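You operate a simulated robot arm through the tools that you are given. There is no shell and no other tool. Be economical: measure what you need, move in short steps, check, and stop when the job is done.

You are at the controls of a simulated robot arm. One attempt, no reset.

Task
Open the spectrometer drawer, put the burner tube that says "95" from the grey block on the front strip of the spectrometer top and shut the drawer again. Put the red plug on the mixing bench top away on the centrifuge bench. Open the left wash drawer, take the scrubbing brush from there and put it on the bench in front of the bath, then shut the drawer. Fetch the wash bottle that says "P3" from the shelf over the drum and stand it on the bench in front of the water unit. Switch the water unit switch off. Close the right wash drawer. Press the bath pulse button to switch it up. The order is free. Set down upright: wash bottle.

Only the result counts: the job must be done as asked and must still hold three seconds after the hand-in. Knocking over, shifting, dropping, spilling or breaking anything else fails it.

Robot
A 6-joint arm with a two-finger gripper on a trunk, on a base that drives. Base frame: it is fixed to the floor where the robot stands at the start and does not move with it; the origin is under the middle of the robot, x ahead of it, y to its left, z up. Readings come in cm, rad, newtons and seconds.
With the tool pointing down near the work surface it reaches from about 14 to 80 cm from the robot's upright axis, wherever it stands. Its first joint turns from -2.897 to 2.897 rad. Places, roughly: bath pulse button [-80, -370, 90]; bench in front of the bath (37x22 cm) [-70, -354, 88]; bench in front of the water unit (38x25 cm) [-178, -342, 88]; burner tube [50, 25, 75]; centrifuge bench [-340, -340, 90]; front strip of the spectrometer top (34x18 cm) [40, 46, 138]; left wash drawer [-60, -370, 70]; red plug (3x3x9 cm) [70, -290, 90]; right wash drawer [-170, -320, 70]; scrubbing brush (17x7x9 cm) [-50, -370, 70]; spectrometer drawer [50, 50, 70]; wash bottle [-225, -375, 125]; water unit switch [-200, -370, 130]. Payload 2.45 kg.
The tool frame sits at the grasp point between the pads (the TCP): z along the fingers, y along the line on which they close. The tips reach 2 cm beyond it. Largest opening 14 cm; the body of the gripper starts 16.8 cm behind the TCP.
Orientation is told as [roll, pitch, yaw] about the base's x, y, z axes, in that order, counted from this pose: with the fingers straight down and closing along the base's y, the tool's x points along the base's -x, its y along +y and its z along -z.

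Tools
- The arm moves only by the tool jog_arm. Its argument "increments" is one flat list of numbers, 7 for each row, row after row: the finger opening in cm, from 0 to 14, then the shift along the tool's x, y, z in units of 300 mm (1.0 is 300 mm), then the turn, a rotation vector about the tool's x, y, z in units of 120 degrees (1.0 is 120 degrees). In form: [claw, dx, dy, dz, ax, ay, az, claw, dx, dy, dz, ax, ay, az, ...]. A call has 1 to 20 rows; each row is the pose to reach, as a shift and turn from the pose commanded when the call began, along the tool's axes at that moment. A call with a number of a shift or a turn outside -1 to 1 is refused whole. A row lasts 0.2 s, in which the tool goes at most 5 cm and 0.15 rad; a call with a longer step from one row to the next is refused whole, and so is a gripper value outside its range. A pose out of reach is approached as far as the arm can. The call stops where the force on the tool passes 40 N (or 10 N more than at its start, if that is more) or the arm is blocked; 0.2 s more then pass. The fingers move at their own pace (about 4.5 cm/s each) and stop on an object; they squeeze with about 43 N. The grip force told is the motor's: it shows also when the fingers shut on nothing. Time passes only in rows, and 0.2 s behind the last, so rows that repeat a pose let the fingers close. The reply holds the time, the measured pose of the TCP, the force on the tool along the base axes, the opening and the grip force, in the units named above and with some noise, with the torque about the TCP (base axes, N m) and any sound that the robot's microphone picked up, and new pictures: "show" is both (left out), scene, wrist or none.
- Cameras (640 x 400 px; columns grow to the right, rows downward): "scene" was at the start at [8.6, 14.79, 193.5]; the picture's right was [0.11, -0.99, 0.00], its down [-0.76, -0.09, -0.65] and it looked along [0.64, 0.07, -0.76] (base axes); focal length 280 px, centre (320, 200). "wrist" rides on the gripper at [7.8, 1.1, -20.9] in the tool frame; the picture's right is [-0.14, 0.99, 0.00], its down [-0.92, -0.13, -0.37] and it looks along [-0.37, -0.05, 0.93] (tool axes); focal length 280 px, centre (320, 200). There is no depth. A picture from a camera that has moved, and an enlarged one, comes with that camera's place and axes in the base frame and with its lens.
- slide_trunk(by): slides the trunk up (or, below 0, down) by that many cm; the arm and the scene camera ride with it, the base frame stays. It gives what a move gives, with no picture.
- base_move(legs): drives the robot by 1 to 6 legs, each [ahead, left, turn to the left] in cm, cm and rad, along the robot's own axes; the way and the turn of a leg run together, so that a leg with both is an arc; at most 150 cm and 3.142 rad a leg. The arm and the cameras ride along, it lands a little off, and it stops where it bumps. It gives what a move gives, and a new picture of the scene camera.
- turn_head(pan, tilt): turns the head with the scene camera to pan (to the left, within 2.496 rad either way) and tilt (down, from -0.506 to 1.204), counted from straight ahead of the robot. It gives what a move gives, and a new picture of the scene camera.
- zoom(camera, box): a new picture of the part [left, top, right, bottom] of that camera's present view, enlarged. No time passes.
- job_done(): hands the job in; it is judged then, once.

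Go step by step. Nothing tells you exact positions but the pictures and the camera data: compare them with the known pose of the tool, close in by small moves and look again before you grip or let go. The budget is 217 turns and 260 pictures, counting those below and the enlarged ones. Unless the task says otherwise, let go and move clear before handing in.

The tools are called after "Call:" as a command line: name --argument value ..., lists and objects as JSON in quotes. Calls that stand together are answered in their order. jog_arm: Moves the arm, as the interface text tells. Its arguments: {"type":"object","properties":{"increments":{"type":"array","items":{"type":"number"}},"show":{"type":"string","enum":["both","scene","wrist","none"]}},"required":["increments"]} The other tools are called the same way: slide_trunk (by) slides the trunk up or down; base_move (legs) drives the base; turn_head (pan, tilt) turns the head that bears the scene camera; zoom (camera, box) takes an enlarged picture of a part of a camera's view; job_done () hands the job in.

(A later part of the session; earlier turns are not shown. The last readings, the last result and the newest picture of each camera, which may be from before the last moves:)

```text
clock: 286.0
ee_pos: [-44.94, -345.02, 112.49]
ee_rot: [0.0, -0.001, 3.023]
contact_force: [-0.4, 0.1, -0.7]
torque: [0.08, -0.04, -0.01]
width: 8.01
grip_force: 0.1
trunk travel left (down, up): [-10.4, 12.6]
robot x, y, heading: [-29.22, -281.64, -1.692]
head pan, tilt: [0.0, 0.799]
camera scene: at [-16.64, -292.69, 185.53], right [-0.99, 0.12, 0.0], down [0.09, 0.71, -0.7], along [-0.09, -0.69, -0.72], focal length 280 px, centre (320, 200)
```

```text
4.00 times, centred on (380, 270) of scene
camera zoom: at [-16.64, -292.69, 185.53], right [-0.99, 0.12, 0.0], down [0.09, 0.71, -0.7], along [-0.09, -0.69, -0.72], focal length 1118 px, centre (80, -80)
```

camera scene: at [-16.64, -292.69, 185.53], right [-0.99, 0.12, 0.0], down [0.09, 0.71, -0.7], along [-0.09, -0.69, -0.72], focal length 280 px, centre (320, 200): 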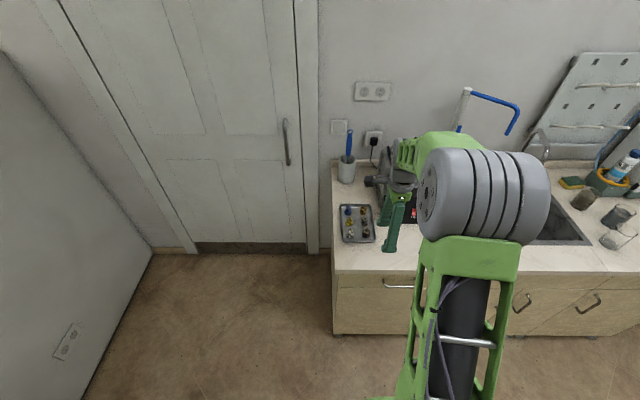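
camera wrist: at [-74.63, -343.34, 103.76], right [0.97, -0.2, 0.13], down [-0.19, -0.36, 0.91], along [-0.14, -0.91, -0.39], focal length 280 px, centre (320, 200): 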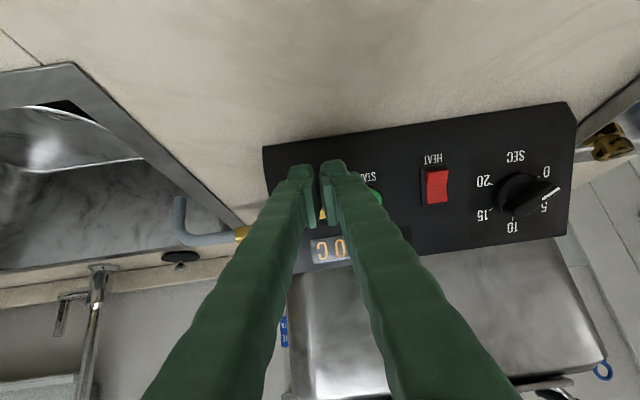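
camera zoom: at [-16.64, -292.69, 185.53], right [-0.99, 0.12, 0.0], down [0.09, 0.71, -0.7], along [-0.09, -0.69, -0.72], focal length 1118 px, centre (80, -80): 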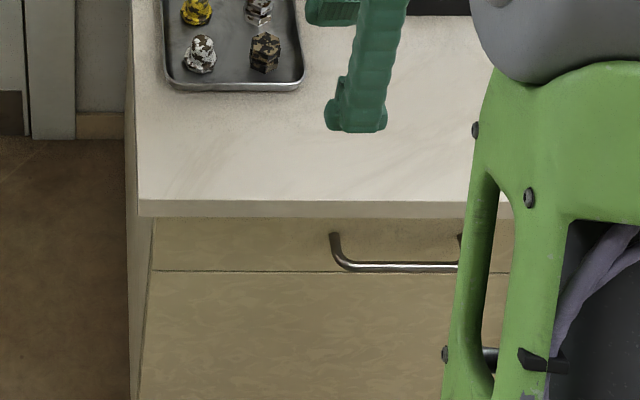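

Call:
jog_arm --increments '[6, -0.05, -0.14, 0, 0, 0, 0, 6, -0.13, -0.27, 0, 0, 0, 0, 6, -0.22, -0.38, 0, 0, 0, 0, 6, -0.31, -0.48, 0, 0, 0, 0, 6, -0.4, -0.57, 0, 0, 0, 0]' --show "none"

Call:
slide_trunk --by -8

Call:
jog_arm --increments '[6, 0, 0, 0.1, 0, 0, 0, 6, 0, 0, 0.2, 0, 0, 0]' --show "both"

```text
clock: 287.2
ee_pos: [-54.77, -326.67, 112.5]
ee_rot: [0.002, 0.0, 3.021]
contact_force: [0.3, 0.2, -0.5]
torque: [-0.03, -0.03, -0.01]
width: 5.99
grip_force: 0.0
trunk travel left (down, up): [-10.4, 12.6]
robot x, y, heading: [-28.9, -281.72, -1.699]
head pan, tilt: [0.0, 0.799]
```

```text
clock: 288.4
ee_pos: [-54.7, -326.77, 104.49]
ee_rot: [0.0, 0.0, 3.025]
contact_force: [0.1, -1.0, -0.2]
torque: [0.01, -0.01, 0.05]
width: 6.02
grip_force: 0.1
trunk travel left (down, up): [-2.4, 20.6]
robot x, y, heading: [-29.22, -281.6, -1.696]
head pan, tilt: [0.0, 0.799]
```

```text
clock: 289.0
ee_pos: [-54.87, -326.74, 98.36]
ee_rot: [0.001, 0.002, 3.024]
contact_force: [0.2, -0.6, 0.3]
torque: [0.01, -0.01, 0.05]
width: 6.03
grip_force: 0.1
trunk travel left (down, up): [-2.4, 20.6]
robot x, y, heading: [-29.01, -281.83, -1.695]
head pan, tilt: [0.0, 0.799]
camera scene: at [-16.65, -292.58, 177.54], right [-0.99, 0.12, 0.0], down [0.09, 0.71, -0.7], along [-0.09, -0.69, -0.72], focal length 280 px, centre (320, 200)
camera wrist: at [-47.15, -328.8, 119.32], right [-0.25, -0.97, 0.0], down [-0.9, 0.24, 0.37], along [-0.36, 0.09, -0.93], focal length 280 px, centre (320, 200)
```

scene: 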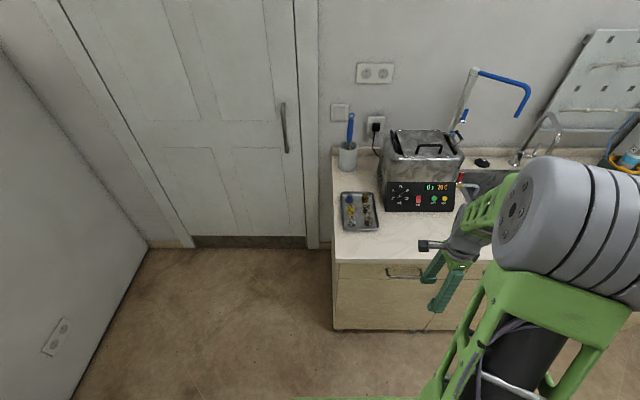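
wrist: 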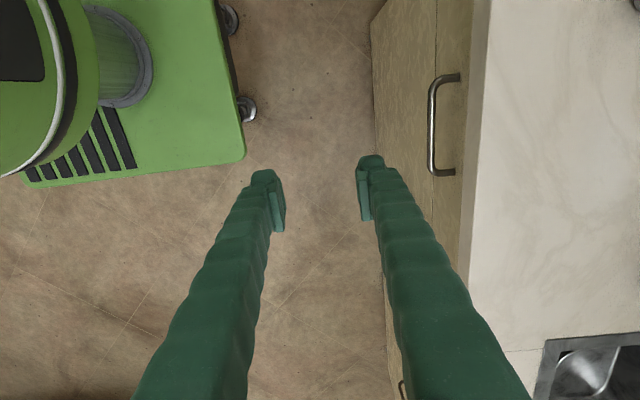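

The left drawer's bar is centred about (-56, -343.5, 78). I'm tilting as I did for the spectrometer drawer.

Call:
jog_arm --increments '[5, 0, 0, 0, -0.07, 0, 0, 5, 0, 0, 0, -0.14, 0, 0, 5, 0, 0, 0, -0.21, 0, 0, 5, 0, 0, 0, -0.28, 0, 0, 5, 0, 0, 0, -0.35, 0, 0, 5, 0, 0, 0, -0.4, 0, 0]' --show "wrist"

```text
clock: 290.4
ee_pos: [-58.72, -329.05, 98.29]
ee_rot: [0.838, 0.001, 3.024]
contact_force: [-0.3, 0.6, 0.9]
torque: [0.04, 0.0, 0.03]
width: 5.03
grip_force: 0.0
out of reach, approached as far as the arm can: row 5, 6
trunk travel left (down, up): [-2.4, 20.6]
robot x, y, heading: [-29.11, -281.82, -1.694]
head pan, tilt: [0.0, 0.799]
camera wrist: at [-49.23, -315.31, 113.11], right [-0.22, -0.64, 0.74], down [-0.87, 0.47, 0.15], along [-0.44, -0.61, -0.66], focal length 280 px, centre (320, 200)
```

wrist: 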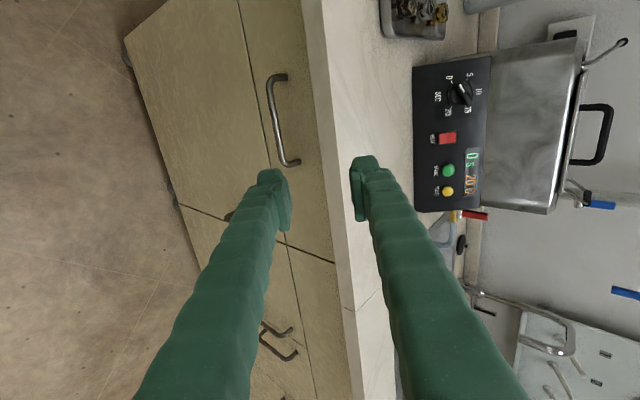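

Call:
jog_arm --increments '[4, 0.029, -0.043, 0.128, 0, 0, 0, 4, 0.057, -0.085, 0.256, 0, 0, 0, 4, 0.086, -0.128, 0.384, 0, 0, 0, 4, 0.114, -0.17, 0.512, 0, 0, 0, 4, 0.143, -0.213, 0.64, 0, 0, 0]' --show "wrist"

```text
clock: 291.6
ee_pos: [-55.54, -339.72, 80.59]
ee_rot: [0.838, 0.0, 3.022]
contact_force: [-0.3, 0.4, -0.5]
torque: [0.02, 0.01, 0.01]
width: 4.0
grip_force: 0.0
trunk travel left (down, up): [-2.4, 20.6]
robot x, y, heading: [-29.65, -281.28, -1.692]
head pan, tilt: [0.0, 0.799]
camera wrist: at [-45.99, -325.98, 95.45], right [-0.22, -0.64, 0.74], down [-0.87, 0.47, 0.15], along [-0.44, -0.61, -0.66], focal length 280 px, centre (320, 200)
```

wrist: 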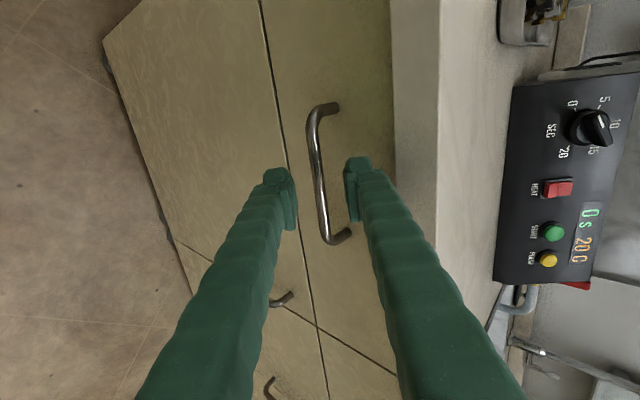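

Call:
jog_arm --increments '[3.5, 0, 0, 0.07, 0, 0, 0, 3.5, 0, 0, 0.13, 0, 0, 0, 3.5, 0, 0, 0.165, 0, 0, 0, 3.5, 0, 0, 0.175, 0, 0, 0]' --show "wrist"

```text
clock: 292.6
ee_pos: [-56.01, -343.16, 77.18]
ee_rot: [0.838, 0.002, 3.023]
contact_force: [1.1, 12.8, 7.3]
torque: [-0.53, 0.16, -0.16]
width: 3.4
grip_force: 0.0
trunk travel left (down, up): [-2.4, 20.6]
robot x, y, heading: [-29.69, -281.76, -1.697]
head pan, tilt: [0.0, 0.799]
camera wrist: at [-46.44, -329.56, 92.05], right [-0.22, -0.64, 0.74], down [-0.87, 0.47, 0.15], along [-0.44, -0.61, -0.66], focal length 280 px, centre (320, 200)
```

wrist: 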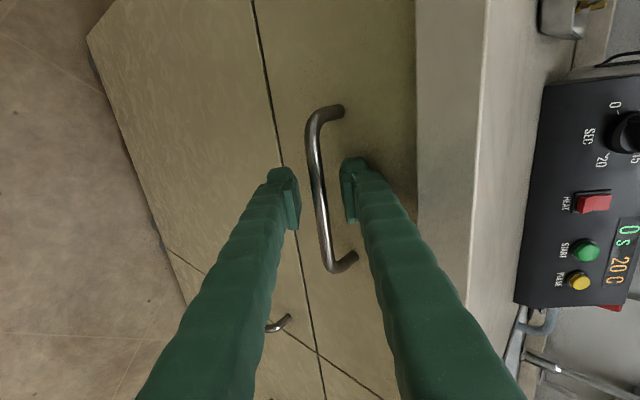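

Contact of the upper finger with the face, as before. Closing on the bar.

Call:
jog_arm --increments '[0, 0, 0, -0.005, 0, 0, 0, 0, 0, 0, -0.01, 0, 0, 0, 0, 0, 0, -0.01, 0, 0, 0, 0, 0, 0, -0.01, 0, 0, 0]' --show "none"

```text
clock: 293.6
ee_pos: [-55.95, -343.09, 77.18]
ee_rot: [0.834, 0.002, 3.022]
contact_force: [1.7, -2.0, -18.2]
torque: [-0.06, -0.34, -0.29]
width: 0.62
grip_force: 35.3
trunk travel left (down, up): [-2.4, 20.6]
robot x, y, heading: [-29.33, -282.04, -1.694]
head pan, tilt: [0.0, 0.799]
```

Call:
jog_arm --increments '[0, 0, -0.025, -0.018, 0, 0, 0, 0, 0, -0.06, -0.06, 0, 0, 0, 0, 0, -0.1, -0.105, 0, 0, 0, 0, 0, -0.14, -0.15, 0, 0, 0]' --show "wrist"

```text
clock: 294.6
ee_pos: [-55.03, -336.96, 77.21]
ee_rot: [0.836, 0.001, 3.025]
contact_force: [9.5, -0.3, -10.6]
torque: [-0.09, -0.67, -0.22]
width: 0.69
grip_force: 35.4
trunk travel left (down, up): [-2.4, 20.6]
robot x, y, heading: [-29.01, -281.78, -1.696]
head pan, tilt: [0.0, 0.799]
camera wrist: at [-45.62, -323.31, 92.06], right [-0.22, -0.64, 0.74], down [-0.87, 0.46, 0.15], along [-0.44, -0.61, -0.66], focal length 280 px, centre (320, 200)
```

wrist: 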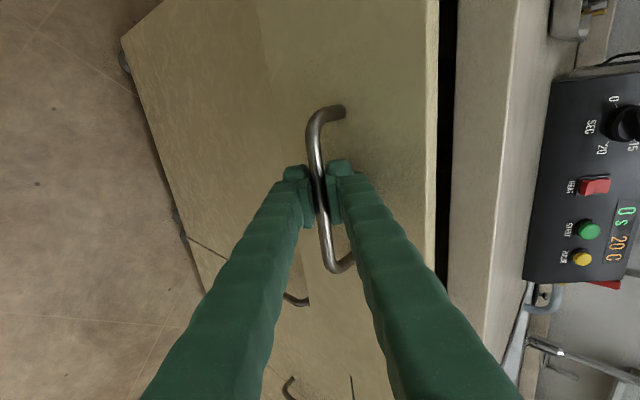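

Call:
jog_arm --increments '[0, 0, -0.042, -0.046, 0, 0, 0, 0, 0, -0.084, -0.092, 0, 0, 0, 0, 0, -0.126, -0.138, 0, 0, 0, 0, 0, -0.168, -0.184, 0, 0, 0, 0, 0, -0.21, -0.23, 0, 0, 0, 0, 0, -0.25, -0.275, 0, 0, 0, 0, 0, -0.29, -0.32, 0, 0, 0]' --show "both"

```text
clock: 296.2
ee_pos: [-53.53, -324.0, 77.22]
ee_rot: [0.838, 0.003, 3.023]
contact_force: [25.7, -3.3, -8.8]
torque: [-0.16, -0.97, 0.05]
width: 0.7
grip_force: 34.9
trunk travel left (down, up): [-2.4, 20.6]
robot x, y, heading: [-29.23, -281.82, -1.693]
head pan, tilt: [0.0, 0.799]
camera scene: at [-16.42, -292.58, 177.53], right [-0.99, 0.12, 0.0], down [0.09, 0.71, -0.7], along [-0.09, -0.69, -0.72], focal length 280 px, centre (320, 200)
camera wrist: at [-43.95, -310.4, 92.07], right [-0.21, -0.64, 0.74], down [-0.87, 0.46, 0.15], along [-0.44, -0.61, -0.66], focal length 280 px, centre (320, 200)
```

scene: 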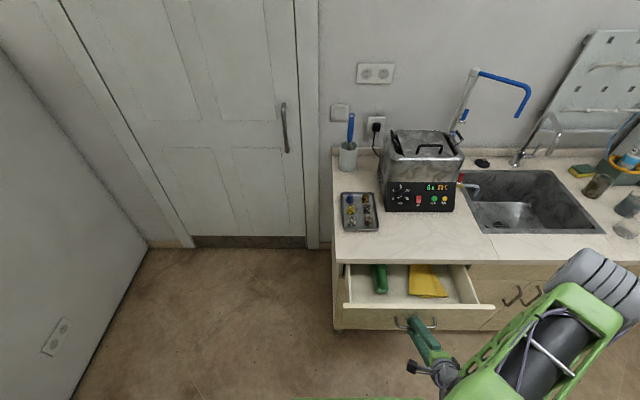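
wrist: 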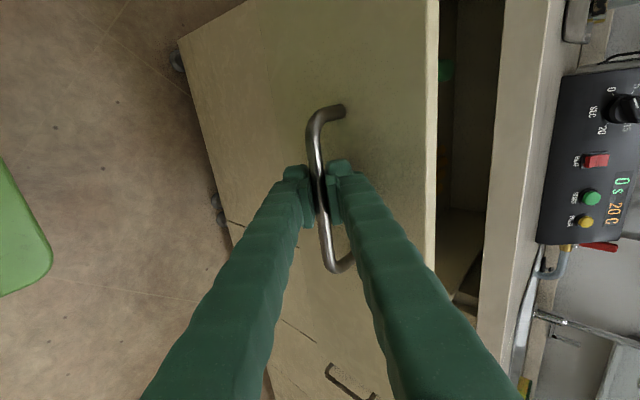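

Call:
jog_arm --increments '[0, 0.02, -0.035, -0.039, 0, 0, 0, 0, 0.035, -0.075, -0.083, 0, 0, 0, 0, 0.04, -0.115, -0.127, 0, 0, 0]' --show "none"

Call:
zoom --camera "scene" --box '[330, 240, 510, 340]'

```text
clock: 297.0
ee_pos: [-52.91, -319.24, 77.16]
ee_rot: [0.849, -0.008, 3.014]
contact_force: [-26.5, 3.6, 20.5]
torque: [0.0, -0.11, -0.89]
width: 0.67
grip_force: 35.0
trunk travel left (down, up): [-2.4, 20.6]
robot x, y, heading: [-29.37, -282.16, -1.698]
head pan, tilt: [0.0, 0.799]
```

```text
3.56 times, centred on (420, 290) of scene
camera zoom: at [-16.83, -292.39, 177.61], right [-0.99, 0.12, 0.0], down [0.09, 0.71, -0.7], along [-0.09, -0.69, -0.72], focal length 994 px, centre (-36, -120)
```

zoom: 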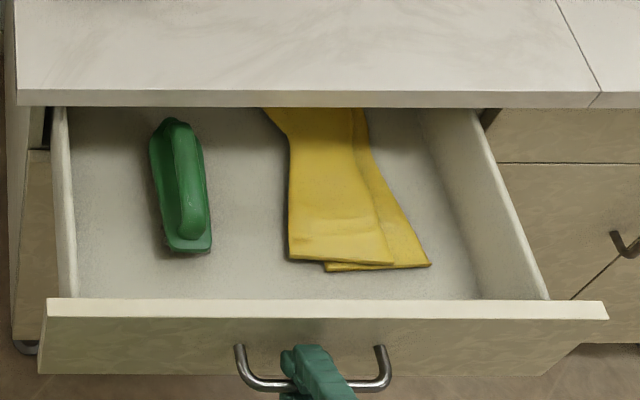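

The drawer is open and the green brush is fully visible. Releasing the handle and rising.

Call:
jog_arm --increments '[3, 0, 0, 0, 0, 0, 0, 3, 0, 0, 0, 0, 0, 0, 3, 0, 0, -0.1, 0, 0, 0, 3, 0, 0, -0.2, 0, 0, 0, 3, 0, 0.12, -0.26, 0, 0, 0, 3, 0, 0.26, -0.28, 0, 0, 0, 3, 0, 0.4, -0.28, 0, 0, 0]' --show "none"

Call:
jog_arm --increments '[5, 0, 0, 0, 0.066, 0, 0, 6, 0, 0, 0, 0.132, 0, 0, 8, 0, 0, 0, 0.198, 0, 0, 8, 0, 0, 0, 0.264, 0, 0, 8, 0, 0, 0, 0.33, 0, 0, 8, 0, 0, 0, 0.4, 0, 0]' --show "both"

```text
clock: 298.6
ee_pos: [-59.17, -323.14, 88.29]
ee_rot: [0.837, 0.004, 3.027]
contact_force: [0.7, 0.2, 0.0]
torque: [0.0, 0.0, -0.03]
width: 3.02
grip_force: 0.0
out of reach, approached as far as the arm can: row 3, 4, 5, 6, 7
trunk travel left (down, up): [-2.4, 20.6]
robot x, y, heading: [-29.17, -281.78, -1.7]
head pan, tilt: [0.0, 0.799]
```

```text
clock: 300.0
ee_pos: [-57.48, -324.53, 88.35]
ee_rot: [0.087, 0.057, 3.008]
contact_force: [-3.3, 4.1, 0.1]
torque: [-0.63, -0.36, 0.05]
width: 7.99
grip_force: 0.1
out of reach, approached as far as the arm can: row 5, 6
trunk travel left (down, up): [-2.4, 20.6]
robot x, y, heading: [-29.1, -281.55, -1.696]
head pan, tilt: [0.0, 0.799]
camera scene: at [-16.61, -292.71, 177.52], right [-0.99, 0.12, 0.0], down [0.09, 0.71, -0.7], along [-0.09, -0.69, -0.72], focal length 280 px, centre (320, 200)
camera wrist: at [-50.85, -324.74, 109.71], right [-0.27, -0.96, 0.08], down [-0.91, 0.28, 0.3], along [-0.31, 0.01, -0.95], focal length 280 px, centre (320, 200)
```

scene: 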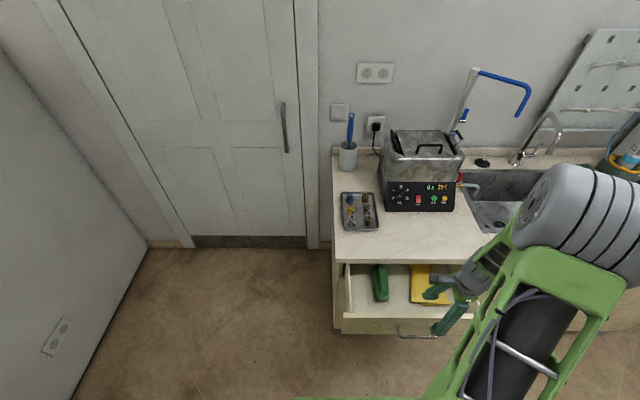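
wrist: 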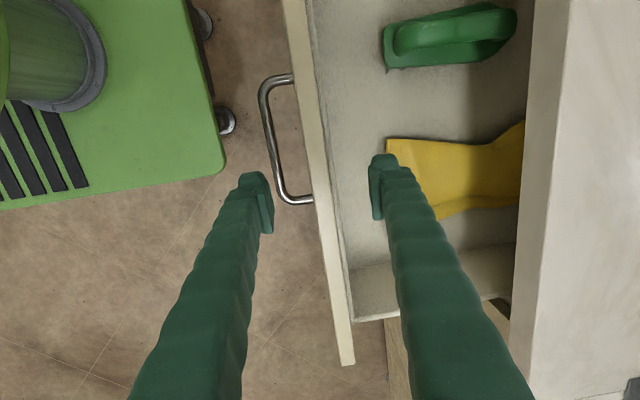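

I'll raise the trunk to clear the drawer front.

Call:
slide_trunk --by 14

Call:
jog_arm --increments '[8, 0.06, 0.02, -0.06, 0, 0, 0, 8, 0.12, 0.04, -0.12, 0, 0, 0, 8, 0.2, 0.05, -0.12, 0, 0, 0, 8, 0.3, 0.05, -0.12, 0, 0, 0]' --show "both"

```text
clock: 301.7
ee_pos: [-58.12, -323.55, 102.21]
ee_rot: [0.065, 0.034, 3.03]
contact_force: [0.0, 0.7, 0.0]
torque: [-0.01, 0.0, -0.02]
width: 8.0
grip_force: 0.1
trunk travel left (down, up): [-16.4, 6.6]
robot x, y, heading: [-29.35, -281.87, -1.698]
head pan, tilt: [0.0, 0.799]
```

```text
clock: 302.7
ee_pos: [-49.42, -325.78, 106.37]
ee_rot: [0.066, 0.033, 3.031]
contact_force: [0.5, 0.9, -0.4]
torque: [0.01, 0.03, 0.02]
width: 7.99
grip_force: 0.1
trunk travel left (down, up): [-16.4, 6.6]
robot x, y, heading: [-29.27, -281.62, -1.695]
head pan, tilt: [0.0, 0.799]
camera scene: at [-16.51, -292.52, 191.54], right [-0.99, 0.12, 0.0], down [0.09, 0.71, -0.7], along [-0.09, -0.69, -0.72], focal length 280 px, centre (320, 200)
camera wrist: at [-42.2, -326.31, 127.6], right [-0.25, -0.97, 0.06], down [-0.91, 0.25, 0.33], along [-0.33, 0.03, -0.94], focal length 280 px, centre (320, 200)
```

scene: 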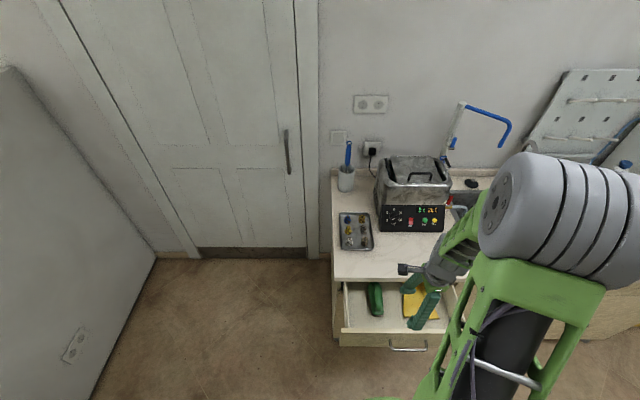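
wrist: 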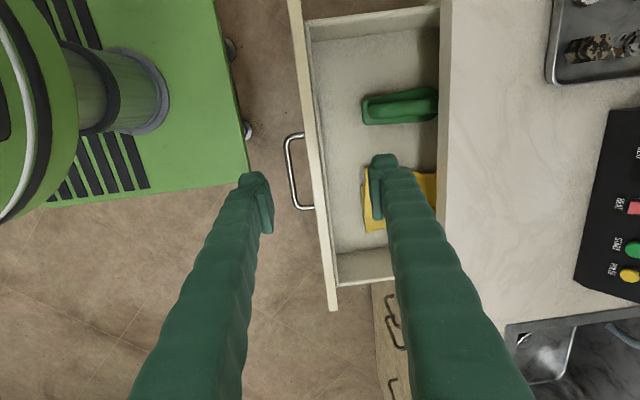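

The brush runs along the forward direction, from about (-47.3, -336) to (-49.3, -350.6). I'll turn the hand so it closes across the brush and move over its front half.

Call:
jog_arm --increments '[10, 0, 0, 0, 0.0315, -0.0158, 0]' --show "none"

Call:
jog_arm --increments '[10, 0.01, 0.04, 0, 0, 0, -0.07, 10, 0.02, 0.08, 0, 0, 0, -0.14, 10, 0.03, 0.12, 0, 0, 0, -0.21, 10, 0.04, 0.16, 0, 0, 0, -0.28, 10, 0.05, 0.2, 0, 0, 0, -0.35, 10, 0.06, 0.24, 0.02, 0, 0, -0.42, 10, 0.07, 0.28, 0.04, 0, 0, -0.49, 10, 0.08, 0.33, 0.06, 0, 0, -0.56, 10, 0.09, 0.37, 0.08, 0, 0, -0.63, 10, 0.1, 0.42, 0.1, 0, 0, -0.7, 10, 0.104, 0.458, 0.12, 0, 0, -0.746]' --show "both"

```text
clock: 303.1
ee_pos: [-49.39, -325.7, 106.28]
ee_rot: [-0.001, 0.0, 3.03]
contact_force: [0.6, 0.1, -0.3]
torque: [0.03, 0.01, 0.0]
width: 9.98
grip_force: 0.0
trunk travel left (down, up): [-16.4, 6.6]
robot x, y, heading: [-29.45, -281.77, -1.695]
head pan, tilt: [0.0, 0.799]
```

```text
clock: 305.5
ee_pos: [-47.8, -339.77, 102.7]
ee_rot: [0.001, 0.002, -1.691]
contact_force: [0.1, 0.1, 0.2]
torque: [0.02, 0.01, -0.01]
width: 10.02
grip_force: 0.1
trunk travel left (down, up): [-16.4, 6.6]
robot x, y, heading: [-29.49, -281.55, -1.693]
head pan, tilt: [0.0, 0.799]
camera scene: at [-16.63, -292.57, 191.54], right [-0.99, 0.12, 0.0], down [0.09, 0.71, -0.7], along [-0.09, -0.69, -0.72], focal length 280 px, centre (320, 200)
camera wrist: at [-45.84, -332.25, 123.61], right [0.97, -0.25, 0.0], down [-0.24, -0.9, 0.37], along [-0.09, -0.36, -0.93], focal length 280 px, centre (320, 200)
```

scene: 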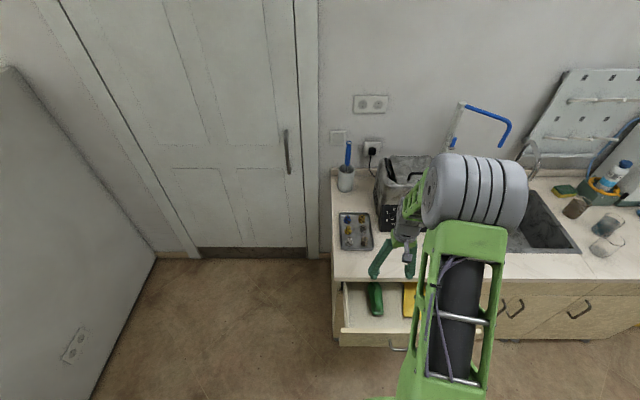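
wrist: 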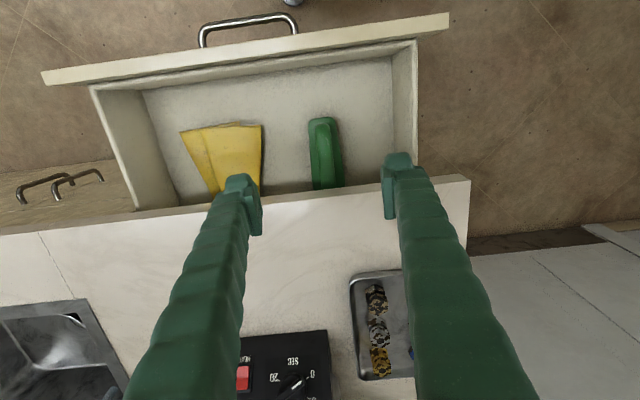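

Call:
jog_arm --increments '[10, 0, 0.027, 0.13, 0, 0, 0, 10, 0, 0.027, 0.27, 0, 0, 0, 10, 0, 0.027, 0.41, 0, 0, 0, 10, 0, 0.027, 0.55, 0, 0, 0, 10, 0, 0.027, 0.67, 0, 0, 0]' --show "wrist"

Call:
zoom --camera "scene" --box '[330, 240, 450, 340]'

```text
clock: 306.7
ee_pos: [-47.19, -339.79, 82.62]
ee_rot: [0.0, 0.001, -1.69]
contact_force: [-0.1, -0.4, -0.6]
torque: [0.0, -0.03, -0.03]
width: 10.01
grip_force: 0.1
trunk travel left (down, up): [-16.4, 6.6]
robot x, y, heading: [-29.24, -281.73, -1.696]
head pan, tilt: [0.0, 0.799]
camera wrist: at [-45.12, -332.24, 103.57], right [0.97, -0.26, 0.0], down [-0.24, -0.9, 0.37], along [-0.09, -0.36, -0.93], focal length 280 px, centre (320, 200)
```

wrist: 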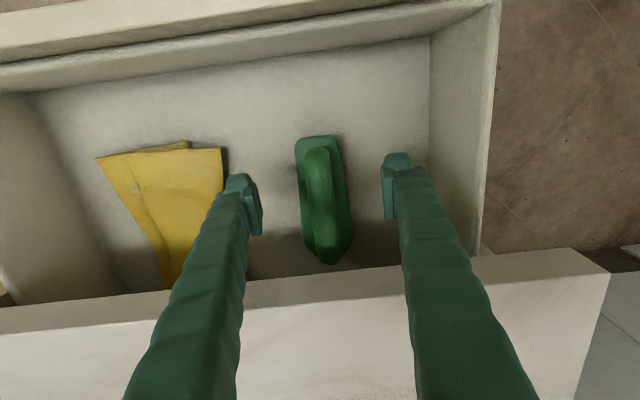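

```text
4.00 times, centred on (390, 290) of scene
camera zoom: at [-16.64, -292.58, 191.54], right [-0.99, 0.12, 0.0], down [0.09, 0.71, -0.7], along [-0.09, -0.69, -0.72], focal length 1118 px, centre (40, -160)
```

zoom: 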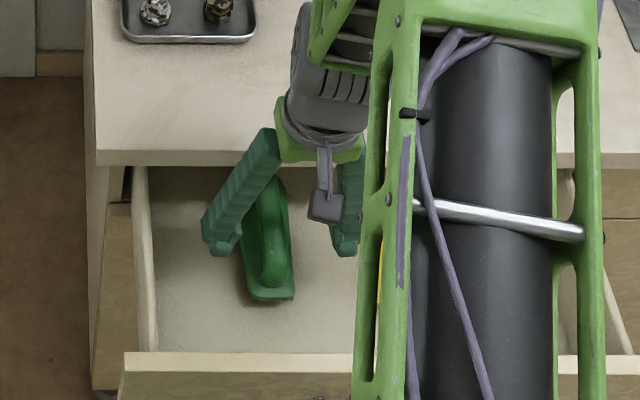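

Call:
jog_arm --increments '[10, -0.04, 0.01, 0.08, 0, 0, 0, 10, -0.045, 0.01, 0.17, 0, 0, 0, 10, -0.045, 0.01, 0.23, 0, 0, 0, 10, -0.045, 0.01, 0.26, 0, 0, 0]' --show "wrist"

```text
clock: 307.7
ee_pos: [-47.0, -340.98, 74.8]
ee_rot: [-0.001, -0.001, -1.69]
contact_force: [-0.6, 0.8, 0.4]
torque: [0.0, 0.02, -0.01]
width: 9.99
grip_force: 0.2
trunk travel left (down, up): [-16.4, 6.6]
robot x, y, heading: [-29.59, -282.16, -1.69]
head pan, tilt: [0.0, 0.799]
camera wrist: at [-44.94, -333.58, 95.75], right [0.97, -0.26, 0.0], down [-0.24, -0.9, 0.37], along [-0.09, -0.36, -0.93], focal length 280 px, centre (320, 200)
```

wrist: 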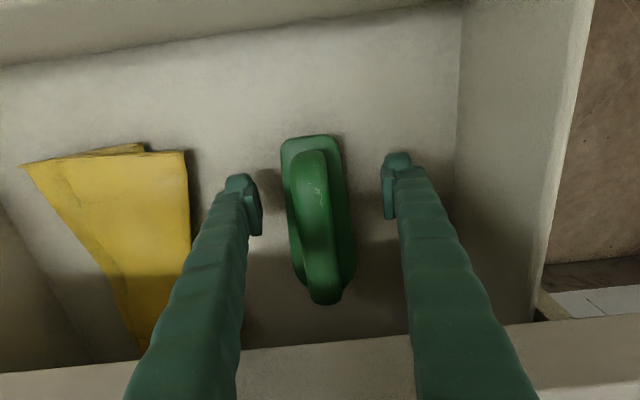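

Call:
jog_arm --increments '[10, 0, 0.005, 0.03, 0, 0, 0, 10, 0, 0.005, 0.06, 0, 0, 0, 7, 0, 0.005, 0.06, 0, 0, 0, 4, 0, 0.005, 0.06, 0, 0, 0, 0, 0, 0.005, 0.06, 0, 0, 0, 0, 0, 0.005, 0.06, 0, 0, 0, 0, 0, 0.005, 0.06, 0, 0, 0]' --show "wrist"

```text
clock: 309.3
ee_pos: [-46.77, -341.14, 73.03]
ee_rot: [0.001, 0.003, -1.691]
contact_force: [0.1, -0.7, -0.1]
torque: [-0.04, 0.06, -0.01]
width: 5.22
grip_force: 42.8
trunk travel left (down, up): [-16.4, 6.6]
robot x, y, heading: [-29.39, -281.68, -1.695]
head pan, tilt: [0.0, 0.799]
camera wrist: at [-44.73, -333.59, 93.96], right [0.97, -0.26, 0.0], down [-0.24, -0.9, 0.37], along [-0.09, -0.36, -0.93], focal length 280 px, centre (320, 200)
```

wrist: 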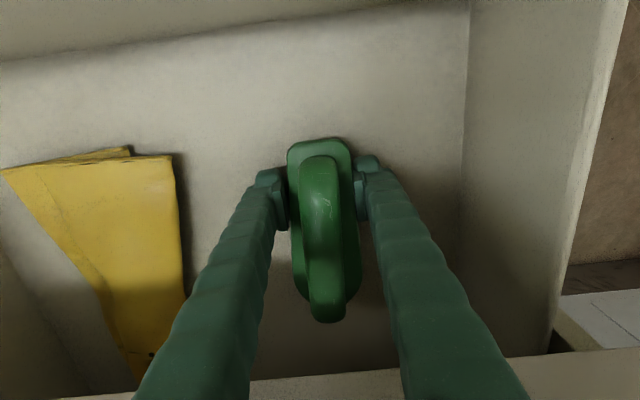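

Gripped (5.2 cm). The rear of the brush is under the bench edge, so I lift slightly, pull it 8 cm toward me and then lift clear.

Call:
jog_arm --increments '[0, 0, 0, -0.03, 0, 0, 0, 0, 0, 0, -0.05, 0, 0, 0, 0, 0.1, 0, -0.05, 0, 0, 0, 0, 0.2, 0, -0.05, 0, 0, 0, 0, 0.28, 0, -0.05, 0, 0, 0]' --show "both"

```text
clock: 310.5
ee_pos: [-45.79, -332.89, 74.4]
ee_rot: [0.0, 0.0, -1.692]
contact_force: [-0.1, 0.1, -1.4]
torque: [0.02, 0.0, 0.03]
width: 5.21
grip_force: 42.9
trunk travel left (down, up): [-16.4, 6.6]
robot x, y, heading: [-29.23, -281.9, -1.701]
head pan, tilt: [0.0, 0.799]
camera scene: at [-16.63, -292.52, 191.55], right [-0.99, 0.12, 0.0], down [0.09, 0.71, -0.7], along [-0.09, -0.69, -0.72], focal length 280 px, centre (320, 200)
camera wrist: at [-43.71, -325.28, 95.4], right [0.97, -0.26, 0.0], down [-0.24, -0.9, 0.37], along [-0.09, -0.36, -0.93], focal length 280 px, centre (320, 200)
```

scene: 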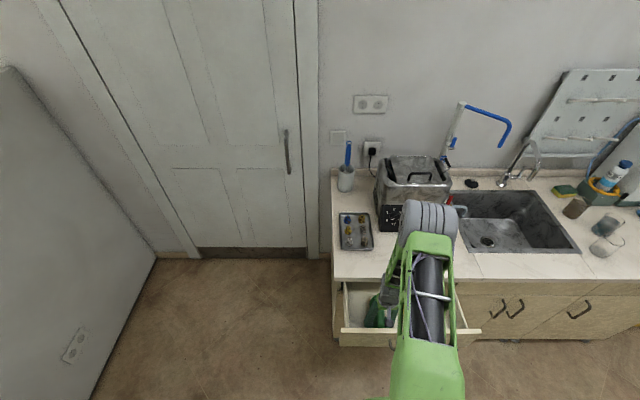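
wrist: 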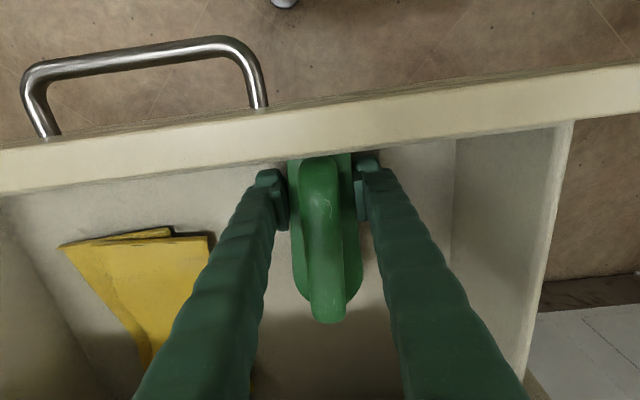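

Call:
jog_arm --increments '[0, 0.055, 0, 0, 0, 0, 0, 0, 0.055, 0, -0.08, 0, 0, 0, 0, 0.055, 0, -0.2, 0, 0, 0, 0, 0.055, 0, -0.34, 0, 0, 0, 0, 0.055, 0, -0.48, 0, 0, 0, 0, 0.055, 0, -0.62, 0, 0, 0, 0, 0.055, 0, -0.75, 0, 0, 0]' --show "both"

```text
clock: 312.1
ee_pos: [-45.51, -331.21, 97.01]
ee_rot: [0.003, -0.001, -1.692]
contact_force: [0.1, 0.8, -1.3]
torque: [0.03, 0.0, 0.03]
width: 5.21
grip_force: 42.9
trunk travel left (down, up): [-16.4, 6.6]
robot x, y, heading: [-29.36, -281.83, -1.694]
head pan, tilt: [0.0, 0.799]
camera scene: at [-16.58, -292.45, 191.55], right [-0.99, 0.12, 0.0], down [0.09, 0.71, -0.7], along [-0.09, -0.69, -0.72], focal length 280 px, centre (320, 200)
camera wrist: at [-43.54, -323.66, 117.96], right [0.97, -0.26, 0.0], down [-0.24, -0.9, 0.37], along [-0.09, -0.36, -0.93], focal length 280 px, centre (320, 200)
```

scene: 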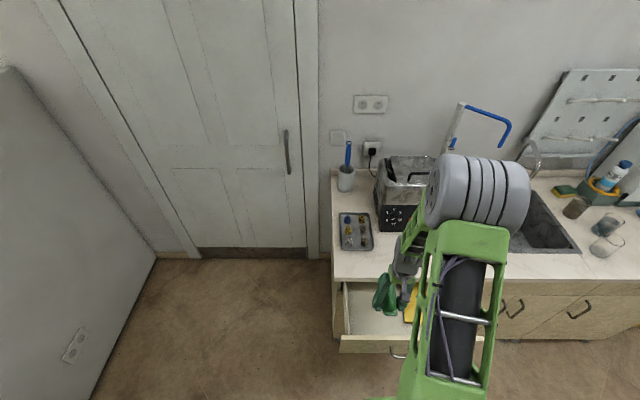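
wrist: 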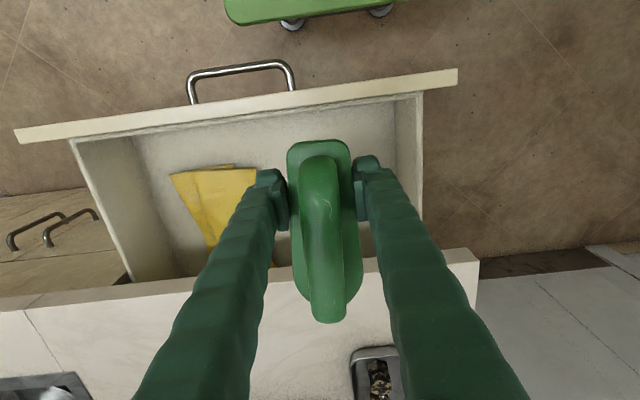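

Brush in hand. I'll raise it and move to the bench area in front of the bath.

Call:
slide_trunk --by 6

Call:
jog_arm --increments '[0, 0, 0, -0.1, 0, 0, 0, 0, 0, 0, -0.2, 0, 0, 0]' --show "none"

Call:
base_move --legs '[[0, -26, 0]]'

Call:
jog_arm --increments '[0, -0.15, 0, 0, 0, 0, 0, 0, -0.3, 0, 0, 0, 0, 0, 0, -0.45, 0, 0, 0, 0, 0, 0, -0.6, 0, 0, 0, 0, 0]' --show "both"

```text
clock: 313.1
ee_pos: [-45.6, -331.29, 102.95]
ee_rot: [0.001, 0.002, -1.692]
contact_force: [-0.4, -0.2, -1.4]
torque: [0.05, 0.0, 0.0]
width: 5.17
grip_force: 42.9
trunk travel left (down, up): [-22.4, 0.6]
robot x, y, heading: [-29.43, -281.59, -1.694]
head pan, tilt: [0.0, 0.799]
```

```text
clock: 313.7
ee_pos: [-45.69, -331.15, 108.9]
ee_rot: [-0.001, 0.002, -1.691]
contact_force: [-0.8, -0.2, -1.4]
torque: [0.0, 0.0, 0.02]
width: 5.24
grip_force: 42.8
trunk travel left (down, up): [-22.4, 0.6]
robot x, y, heading: [-29.54, -281.28, -1.697]
head pan, tilt: [0.0, 0.799]
```

```text
clock: 316.6
ee_pos: [-71.7, -328.1, 108.98]
ee_rot: [0.0, 0.001, -1.691]
contact_force: [-1.0, -0.1, -1.6]
torque: [0.03, -0.04, 0.04]
width: 5.2
grip_force: 42.9
trunk travel left (down, up): [-22.4, 0.6]
robot x, y, heading: [-55.13, -278.34, -1.699]
head pan, tilt: [0.0, 0.799]
camera scene: at [-42.65, -289.31, 197.55], right [-0.99, 0.12, 0.0], down [0.09, 0.71, -0.7], along [-0.09, -0.69, -0.72], focal length 280 px, centre (320, 200)
```

scene: 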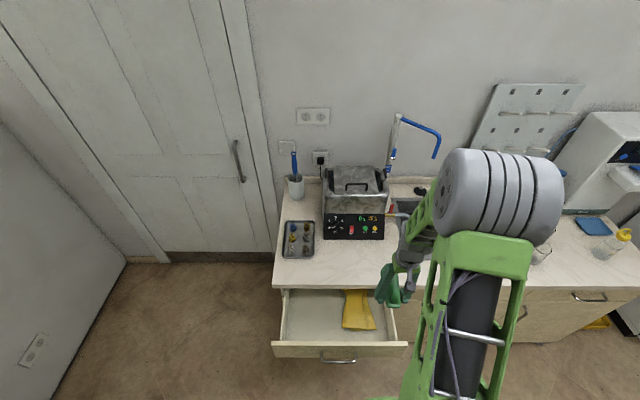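

```text
clock: 317.6
ee_pos: [-73.83, -346.04, 108.87]
ee_rot: [-0.001, 0.005, -1.694]
contact_force: [1.0, -0.5, -2.0]
torque: [0.05, 0.01, 0.0]
width: 5.22
grip_force: 43.2
trunk travel left (down, up): [-22.4, 0.6]
robot x, y, heading: [-55.5, -278.48, -1.698]
head pan, tilt: [0.0, 0.799]
camera scene: at [-42.61, -289.46, 197.53], right [-0.99, 0.12, 0.0], down [0.09, 0.71, -0.7], along [-0.09, -0.69, -0.72], focal length 280 px, centre (320, 200)
camera wrist: at [-71.8, -338.52, 129.91], right [0.97, -0.26, 0.0], down [-0.24, -0.9, 0.37], along [-0.09, -0.35, -0.93], focal length 280 px, centre (320, 200)
```

scene: 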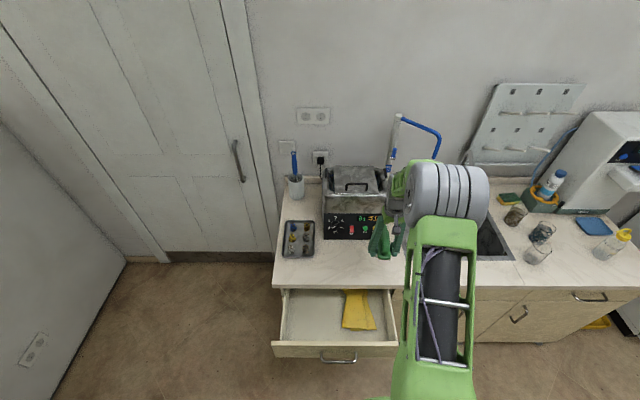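
wrist: 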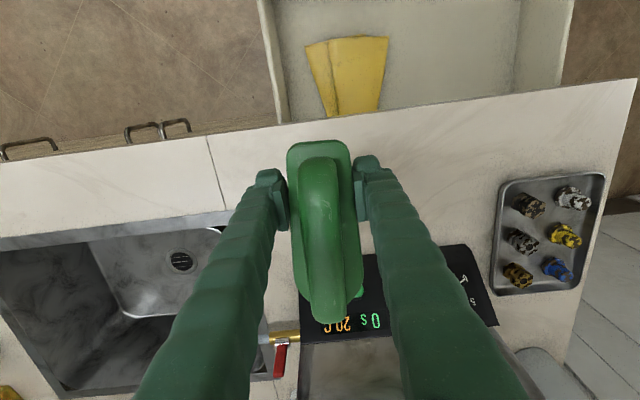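

Call:
jog_arm --increments '[0, -0.07, 0.064, 0, 0, 0, 0, 0, -0.135, 0.128, 0, 0, 0, 0, 0, -0.135, 0.128, 0.13, 0, 0, 0, 0, -0.135, 0.128, 0.26, 0, 0, 0, 0, -0.135, 0.128, 0.38, 0, 0, 0]' --show "both"

Call:
zoom --camera "scene" --box '[310, 200, 430, 290]'

```text
clock: 318.8
ee_pos: [-70.57, -350.37, 97.35]
ee_rot: [0.0, 0.001, -1.693]
contact_force: [-0.5, -0.7, -1.3]
torque: [0.14, -0.02, -0.04]
width: 5.18
grip_force: 43.2
trunk travel left (down, up): [-22.4, 0.6]
robot x, y, heading: [-55.44, -278.45, -1.693]
head pan, tilt: [0.0, 0.799]
camera scene: at [-42.63, -289.43, 197.54], right [-0.99, 0.12, 0.0], down [0.09, 0.71, -0.7], along [-0.09, -0.69, -0.72], focal length 280 px, centre (320, 200)
camera wrist: at [-68.5, -342.83, 118.39], right [0.97, -0.26, 0.0], down [-0.24, -0.9, 0.37], along [-0.09, -0.36, -0.93], focal length 280 px, centre (320, 200)
```

scene: 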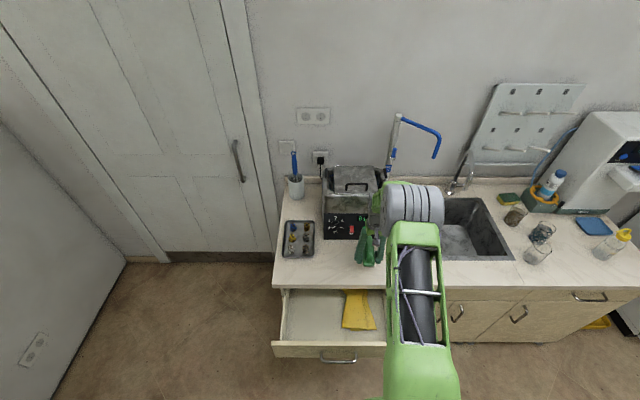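
wrist: 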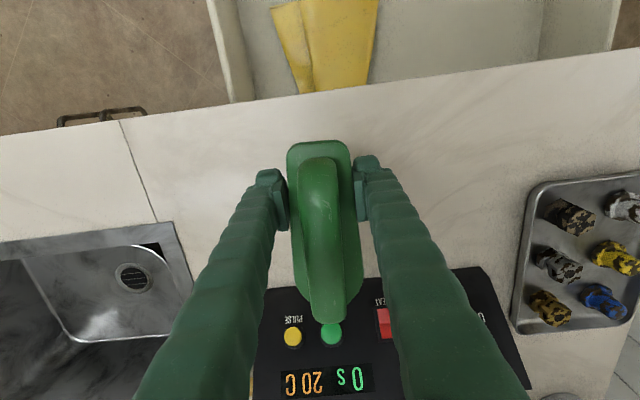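

```text
4.44 times, centred on (370, 245) of scene
camera zoom: at [-42.63, -289.43, 197.54], right [-0.99, 0.12, 0.0], down [0.09, 0.71, -0.7], along [-0.09, -0.69, -0.72], focal length 1243 px, centre (98, 0)
```

zoom: 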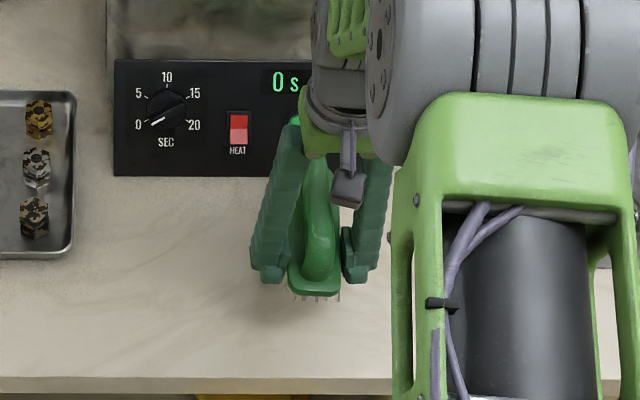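

Call:
jog_arm --increments '[0, 0.02, 0, 0.04, 0, 0, 0, 0, 0.02, 0, 0.07, 0, 0, 0, 0, 0.02, 0, 0.09, 0, 0, 0, 0, 0.02, 0, 0.105, 0, 0, 0, 0, 0.02, 0, 0.12, 0, 0, 0, 0, 0.02, 0, 0.13, 0, 0, 0]' --show "none"

Call:
zoom --camera "scene" --box '[310, 200, 430, 290]'

```text
clock: 320.2
ee_pos: [-70.47, -349.7, 93.56]
ee_rot: [0.0, 0.002, -1.694]
contact_force: [-0.8, -0.4, -1.4]
torque: [0.07, 0.0, -0.03]
width: 5.2
grip_force: 42.6
trunk travel left (down, up): [-22.4, 0.6]
robot x, y, heading: [-55.59, -278.67, -1.695]
head pan, tilt: [0.0, 0.799]
```

```text
4.44 times, centred on (370, 245) of scene
camera zoom: at [-42.6, -289.33, 197.54], right [-0.99, 0.12, 0.0], down [0.09, 0.71, -0.7], along [-0.09, -0.69, -0.72], focal length 1243 px, centre (98, 0)
```

zoom: 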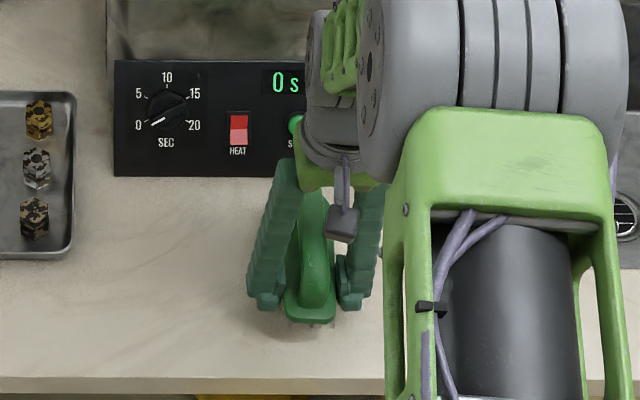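

Call:
jog_arm --increments '[0, 0, 0, 0.012, 0, 0, 0, 0, 0, 0, 0.024, 0, 0, 0, 0, 0, 0, 0.036, 0, 0, 0, 0, 0, 0, 0.046, 0, 0, 0, 0, 0, 0, 0.056, 0, 0, 0, 0, 0, 0, 0.066, 0, 0, 0]' --show "wrist"

```text
clock: 321.6
ee_pos: [-70.53, -349.73, 91.58]
ee_rot: [0.0, 0.002, -1.694]
contact_force: [-0.4, 0.0, -0.8]
torque: [0.07, -0.03, -0.02]
width: 5.2
grip_force: 43.2
trunk travel left (down, up): [-22.4, 0.6]
robot x, y, heading: [-55.48, -278.54, -1.694]
head pan, tilt: [0.0, 0.799]
camera wrist: at [-68.39, -342.26, 112.62], right [0.97, -0.26, 0.0], down [-0.24, -0.9, 0.37], along [-0.09, -0.36, -0.93], focal length 280 px, centre (320, 200)
```

wrist: 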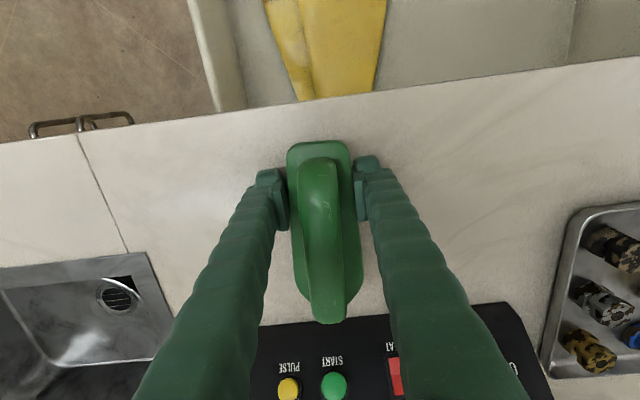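

Call:
jog_arm --increments '[0, 0, 0, 0.01, 0, 0, 0, 0, 0, 0, 0.02, 0, 0, 0, 0, 0, 0, 0.03, 0, 0, 0, 0, 0, 0, 0.04, 0, 0, 0, 0, 0, 0, 0.05, 0, 0, 0]' --show "none"

```text
clock: 322.6
ee_pos: [-70.51, -350.08, 90.85]
ee_rot: [0.0, -0.005, -1.691]
contact_force: [-0.4, 1.4, 19.7]
torque: [0.78, -0.14, -0.01]
width: 5.19
grip_force: 42.9
trunk travel left (down, up): [-22.4, 0.6]
robot x, y, heading: [-55.0, -278.3, -1.694]
head pan, tilt: [0.0, 0.799]
stopped in row 5: the force on the tool passed its limit at 43 N (the readings are from after the stop); the commanded pose is now the measured one
```

Contact with the bench. Releasing and rising.

Call:
jog_arm --increments '[5.8, 0, 0, -0.008, 0, 0, 0, 8, 0, 0, -0.01, 0, 0, 0, 9, 0, 0, -0.01, 0, 0, 0, 9, 0, 0, -0.1, 0, 0, 0, 9, 0, 0, -0.24, 0, 0, 0, 9, 0, 0, -0.38, 0, 0, 0, 9, 0.1, 0, -0.5, 0, 0, 0, 9, 0.25, 0, -0.55, 0, 0, 0]' --show "both"

```text
clock: 324.4
ee_pos: [-69.5, -342.55, 107.26]
ee_rot: [0.0, -0.004, -1.69]
contact_force: [-0.2, 0.0, 0.7]
torque: [-0.07, 0.01, 0.01]
width: 9.0
grip_force: 0.0
trunk travel left (down, up): [-22.4, 0.6]
robot x, y, heading: [-55.33, -278.22, -1.695]
head pan, tilt: [0.0, 0.799]
camera scene: at [-42.57, -289.15, 197.56], right [-0.99, 0.12, 0.0], down [0.09, 0.71, -0.7], along [-0.09, -0.69, -0.72], focal length 280 px, centre (320, 200)
camera wrist: at [-67.46, -334.87, 128.23], right [0.97, -0.26, 0.0], down [-0.24, -0.9, 0.37], along [-0.09, -0.36, -0.93], focal length 280 px, centre (320, 200)
```

scene: 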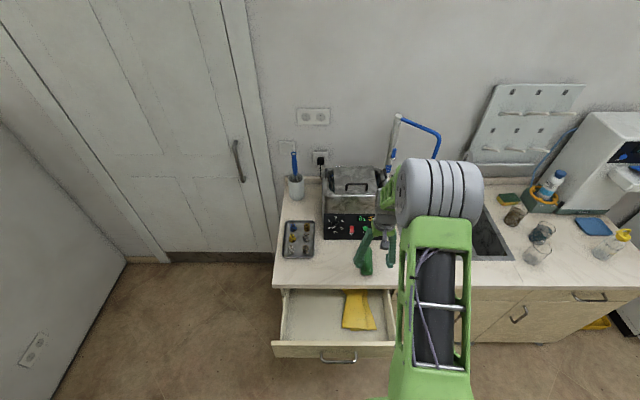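
wrist: 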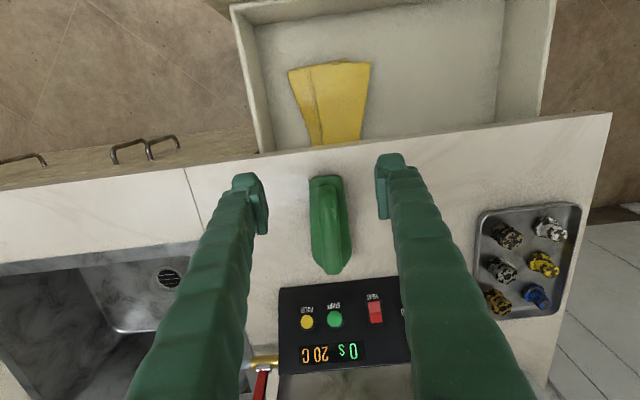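

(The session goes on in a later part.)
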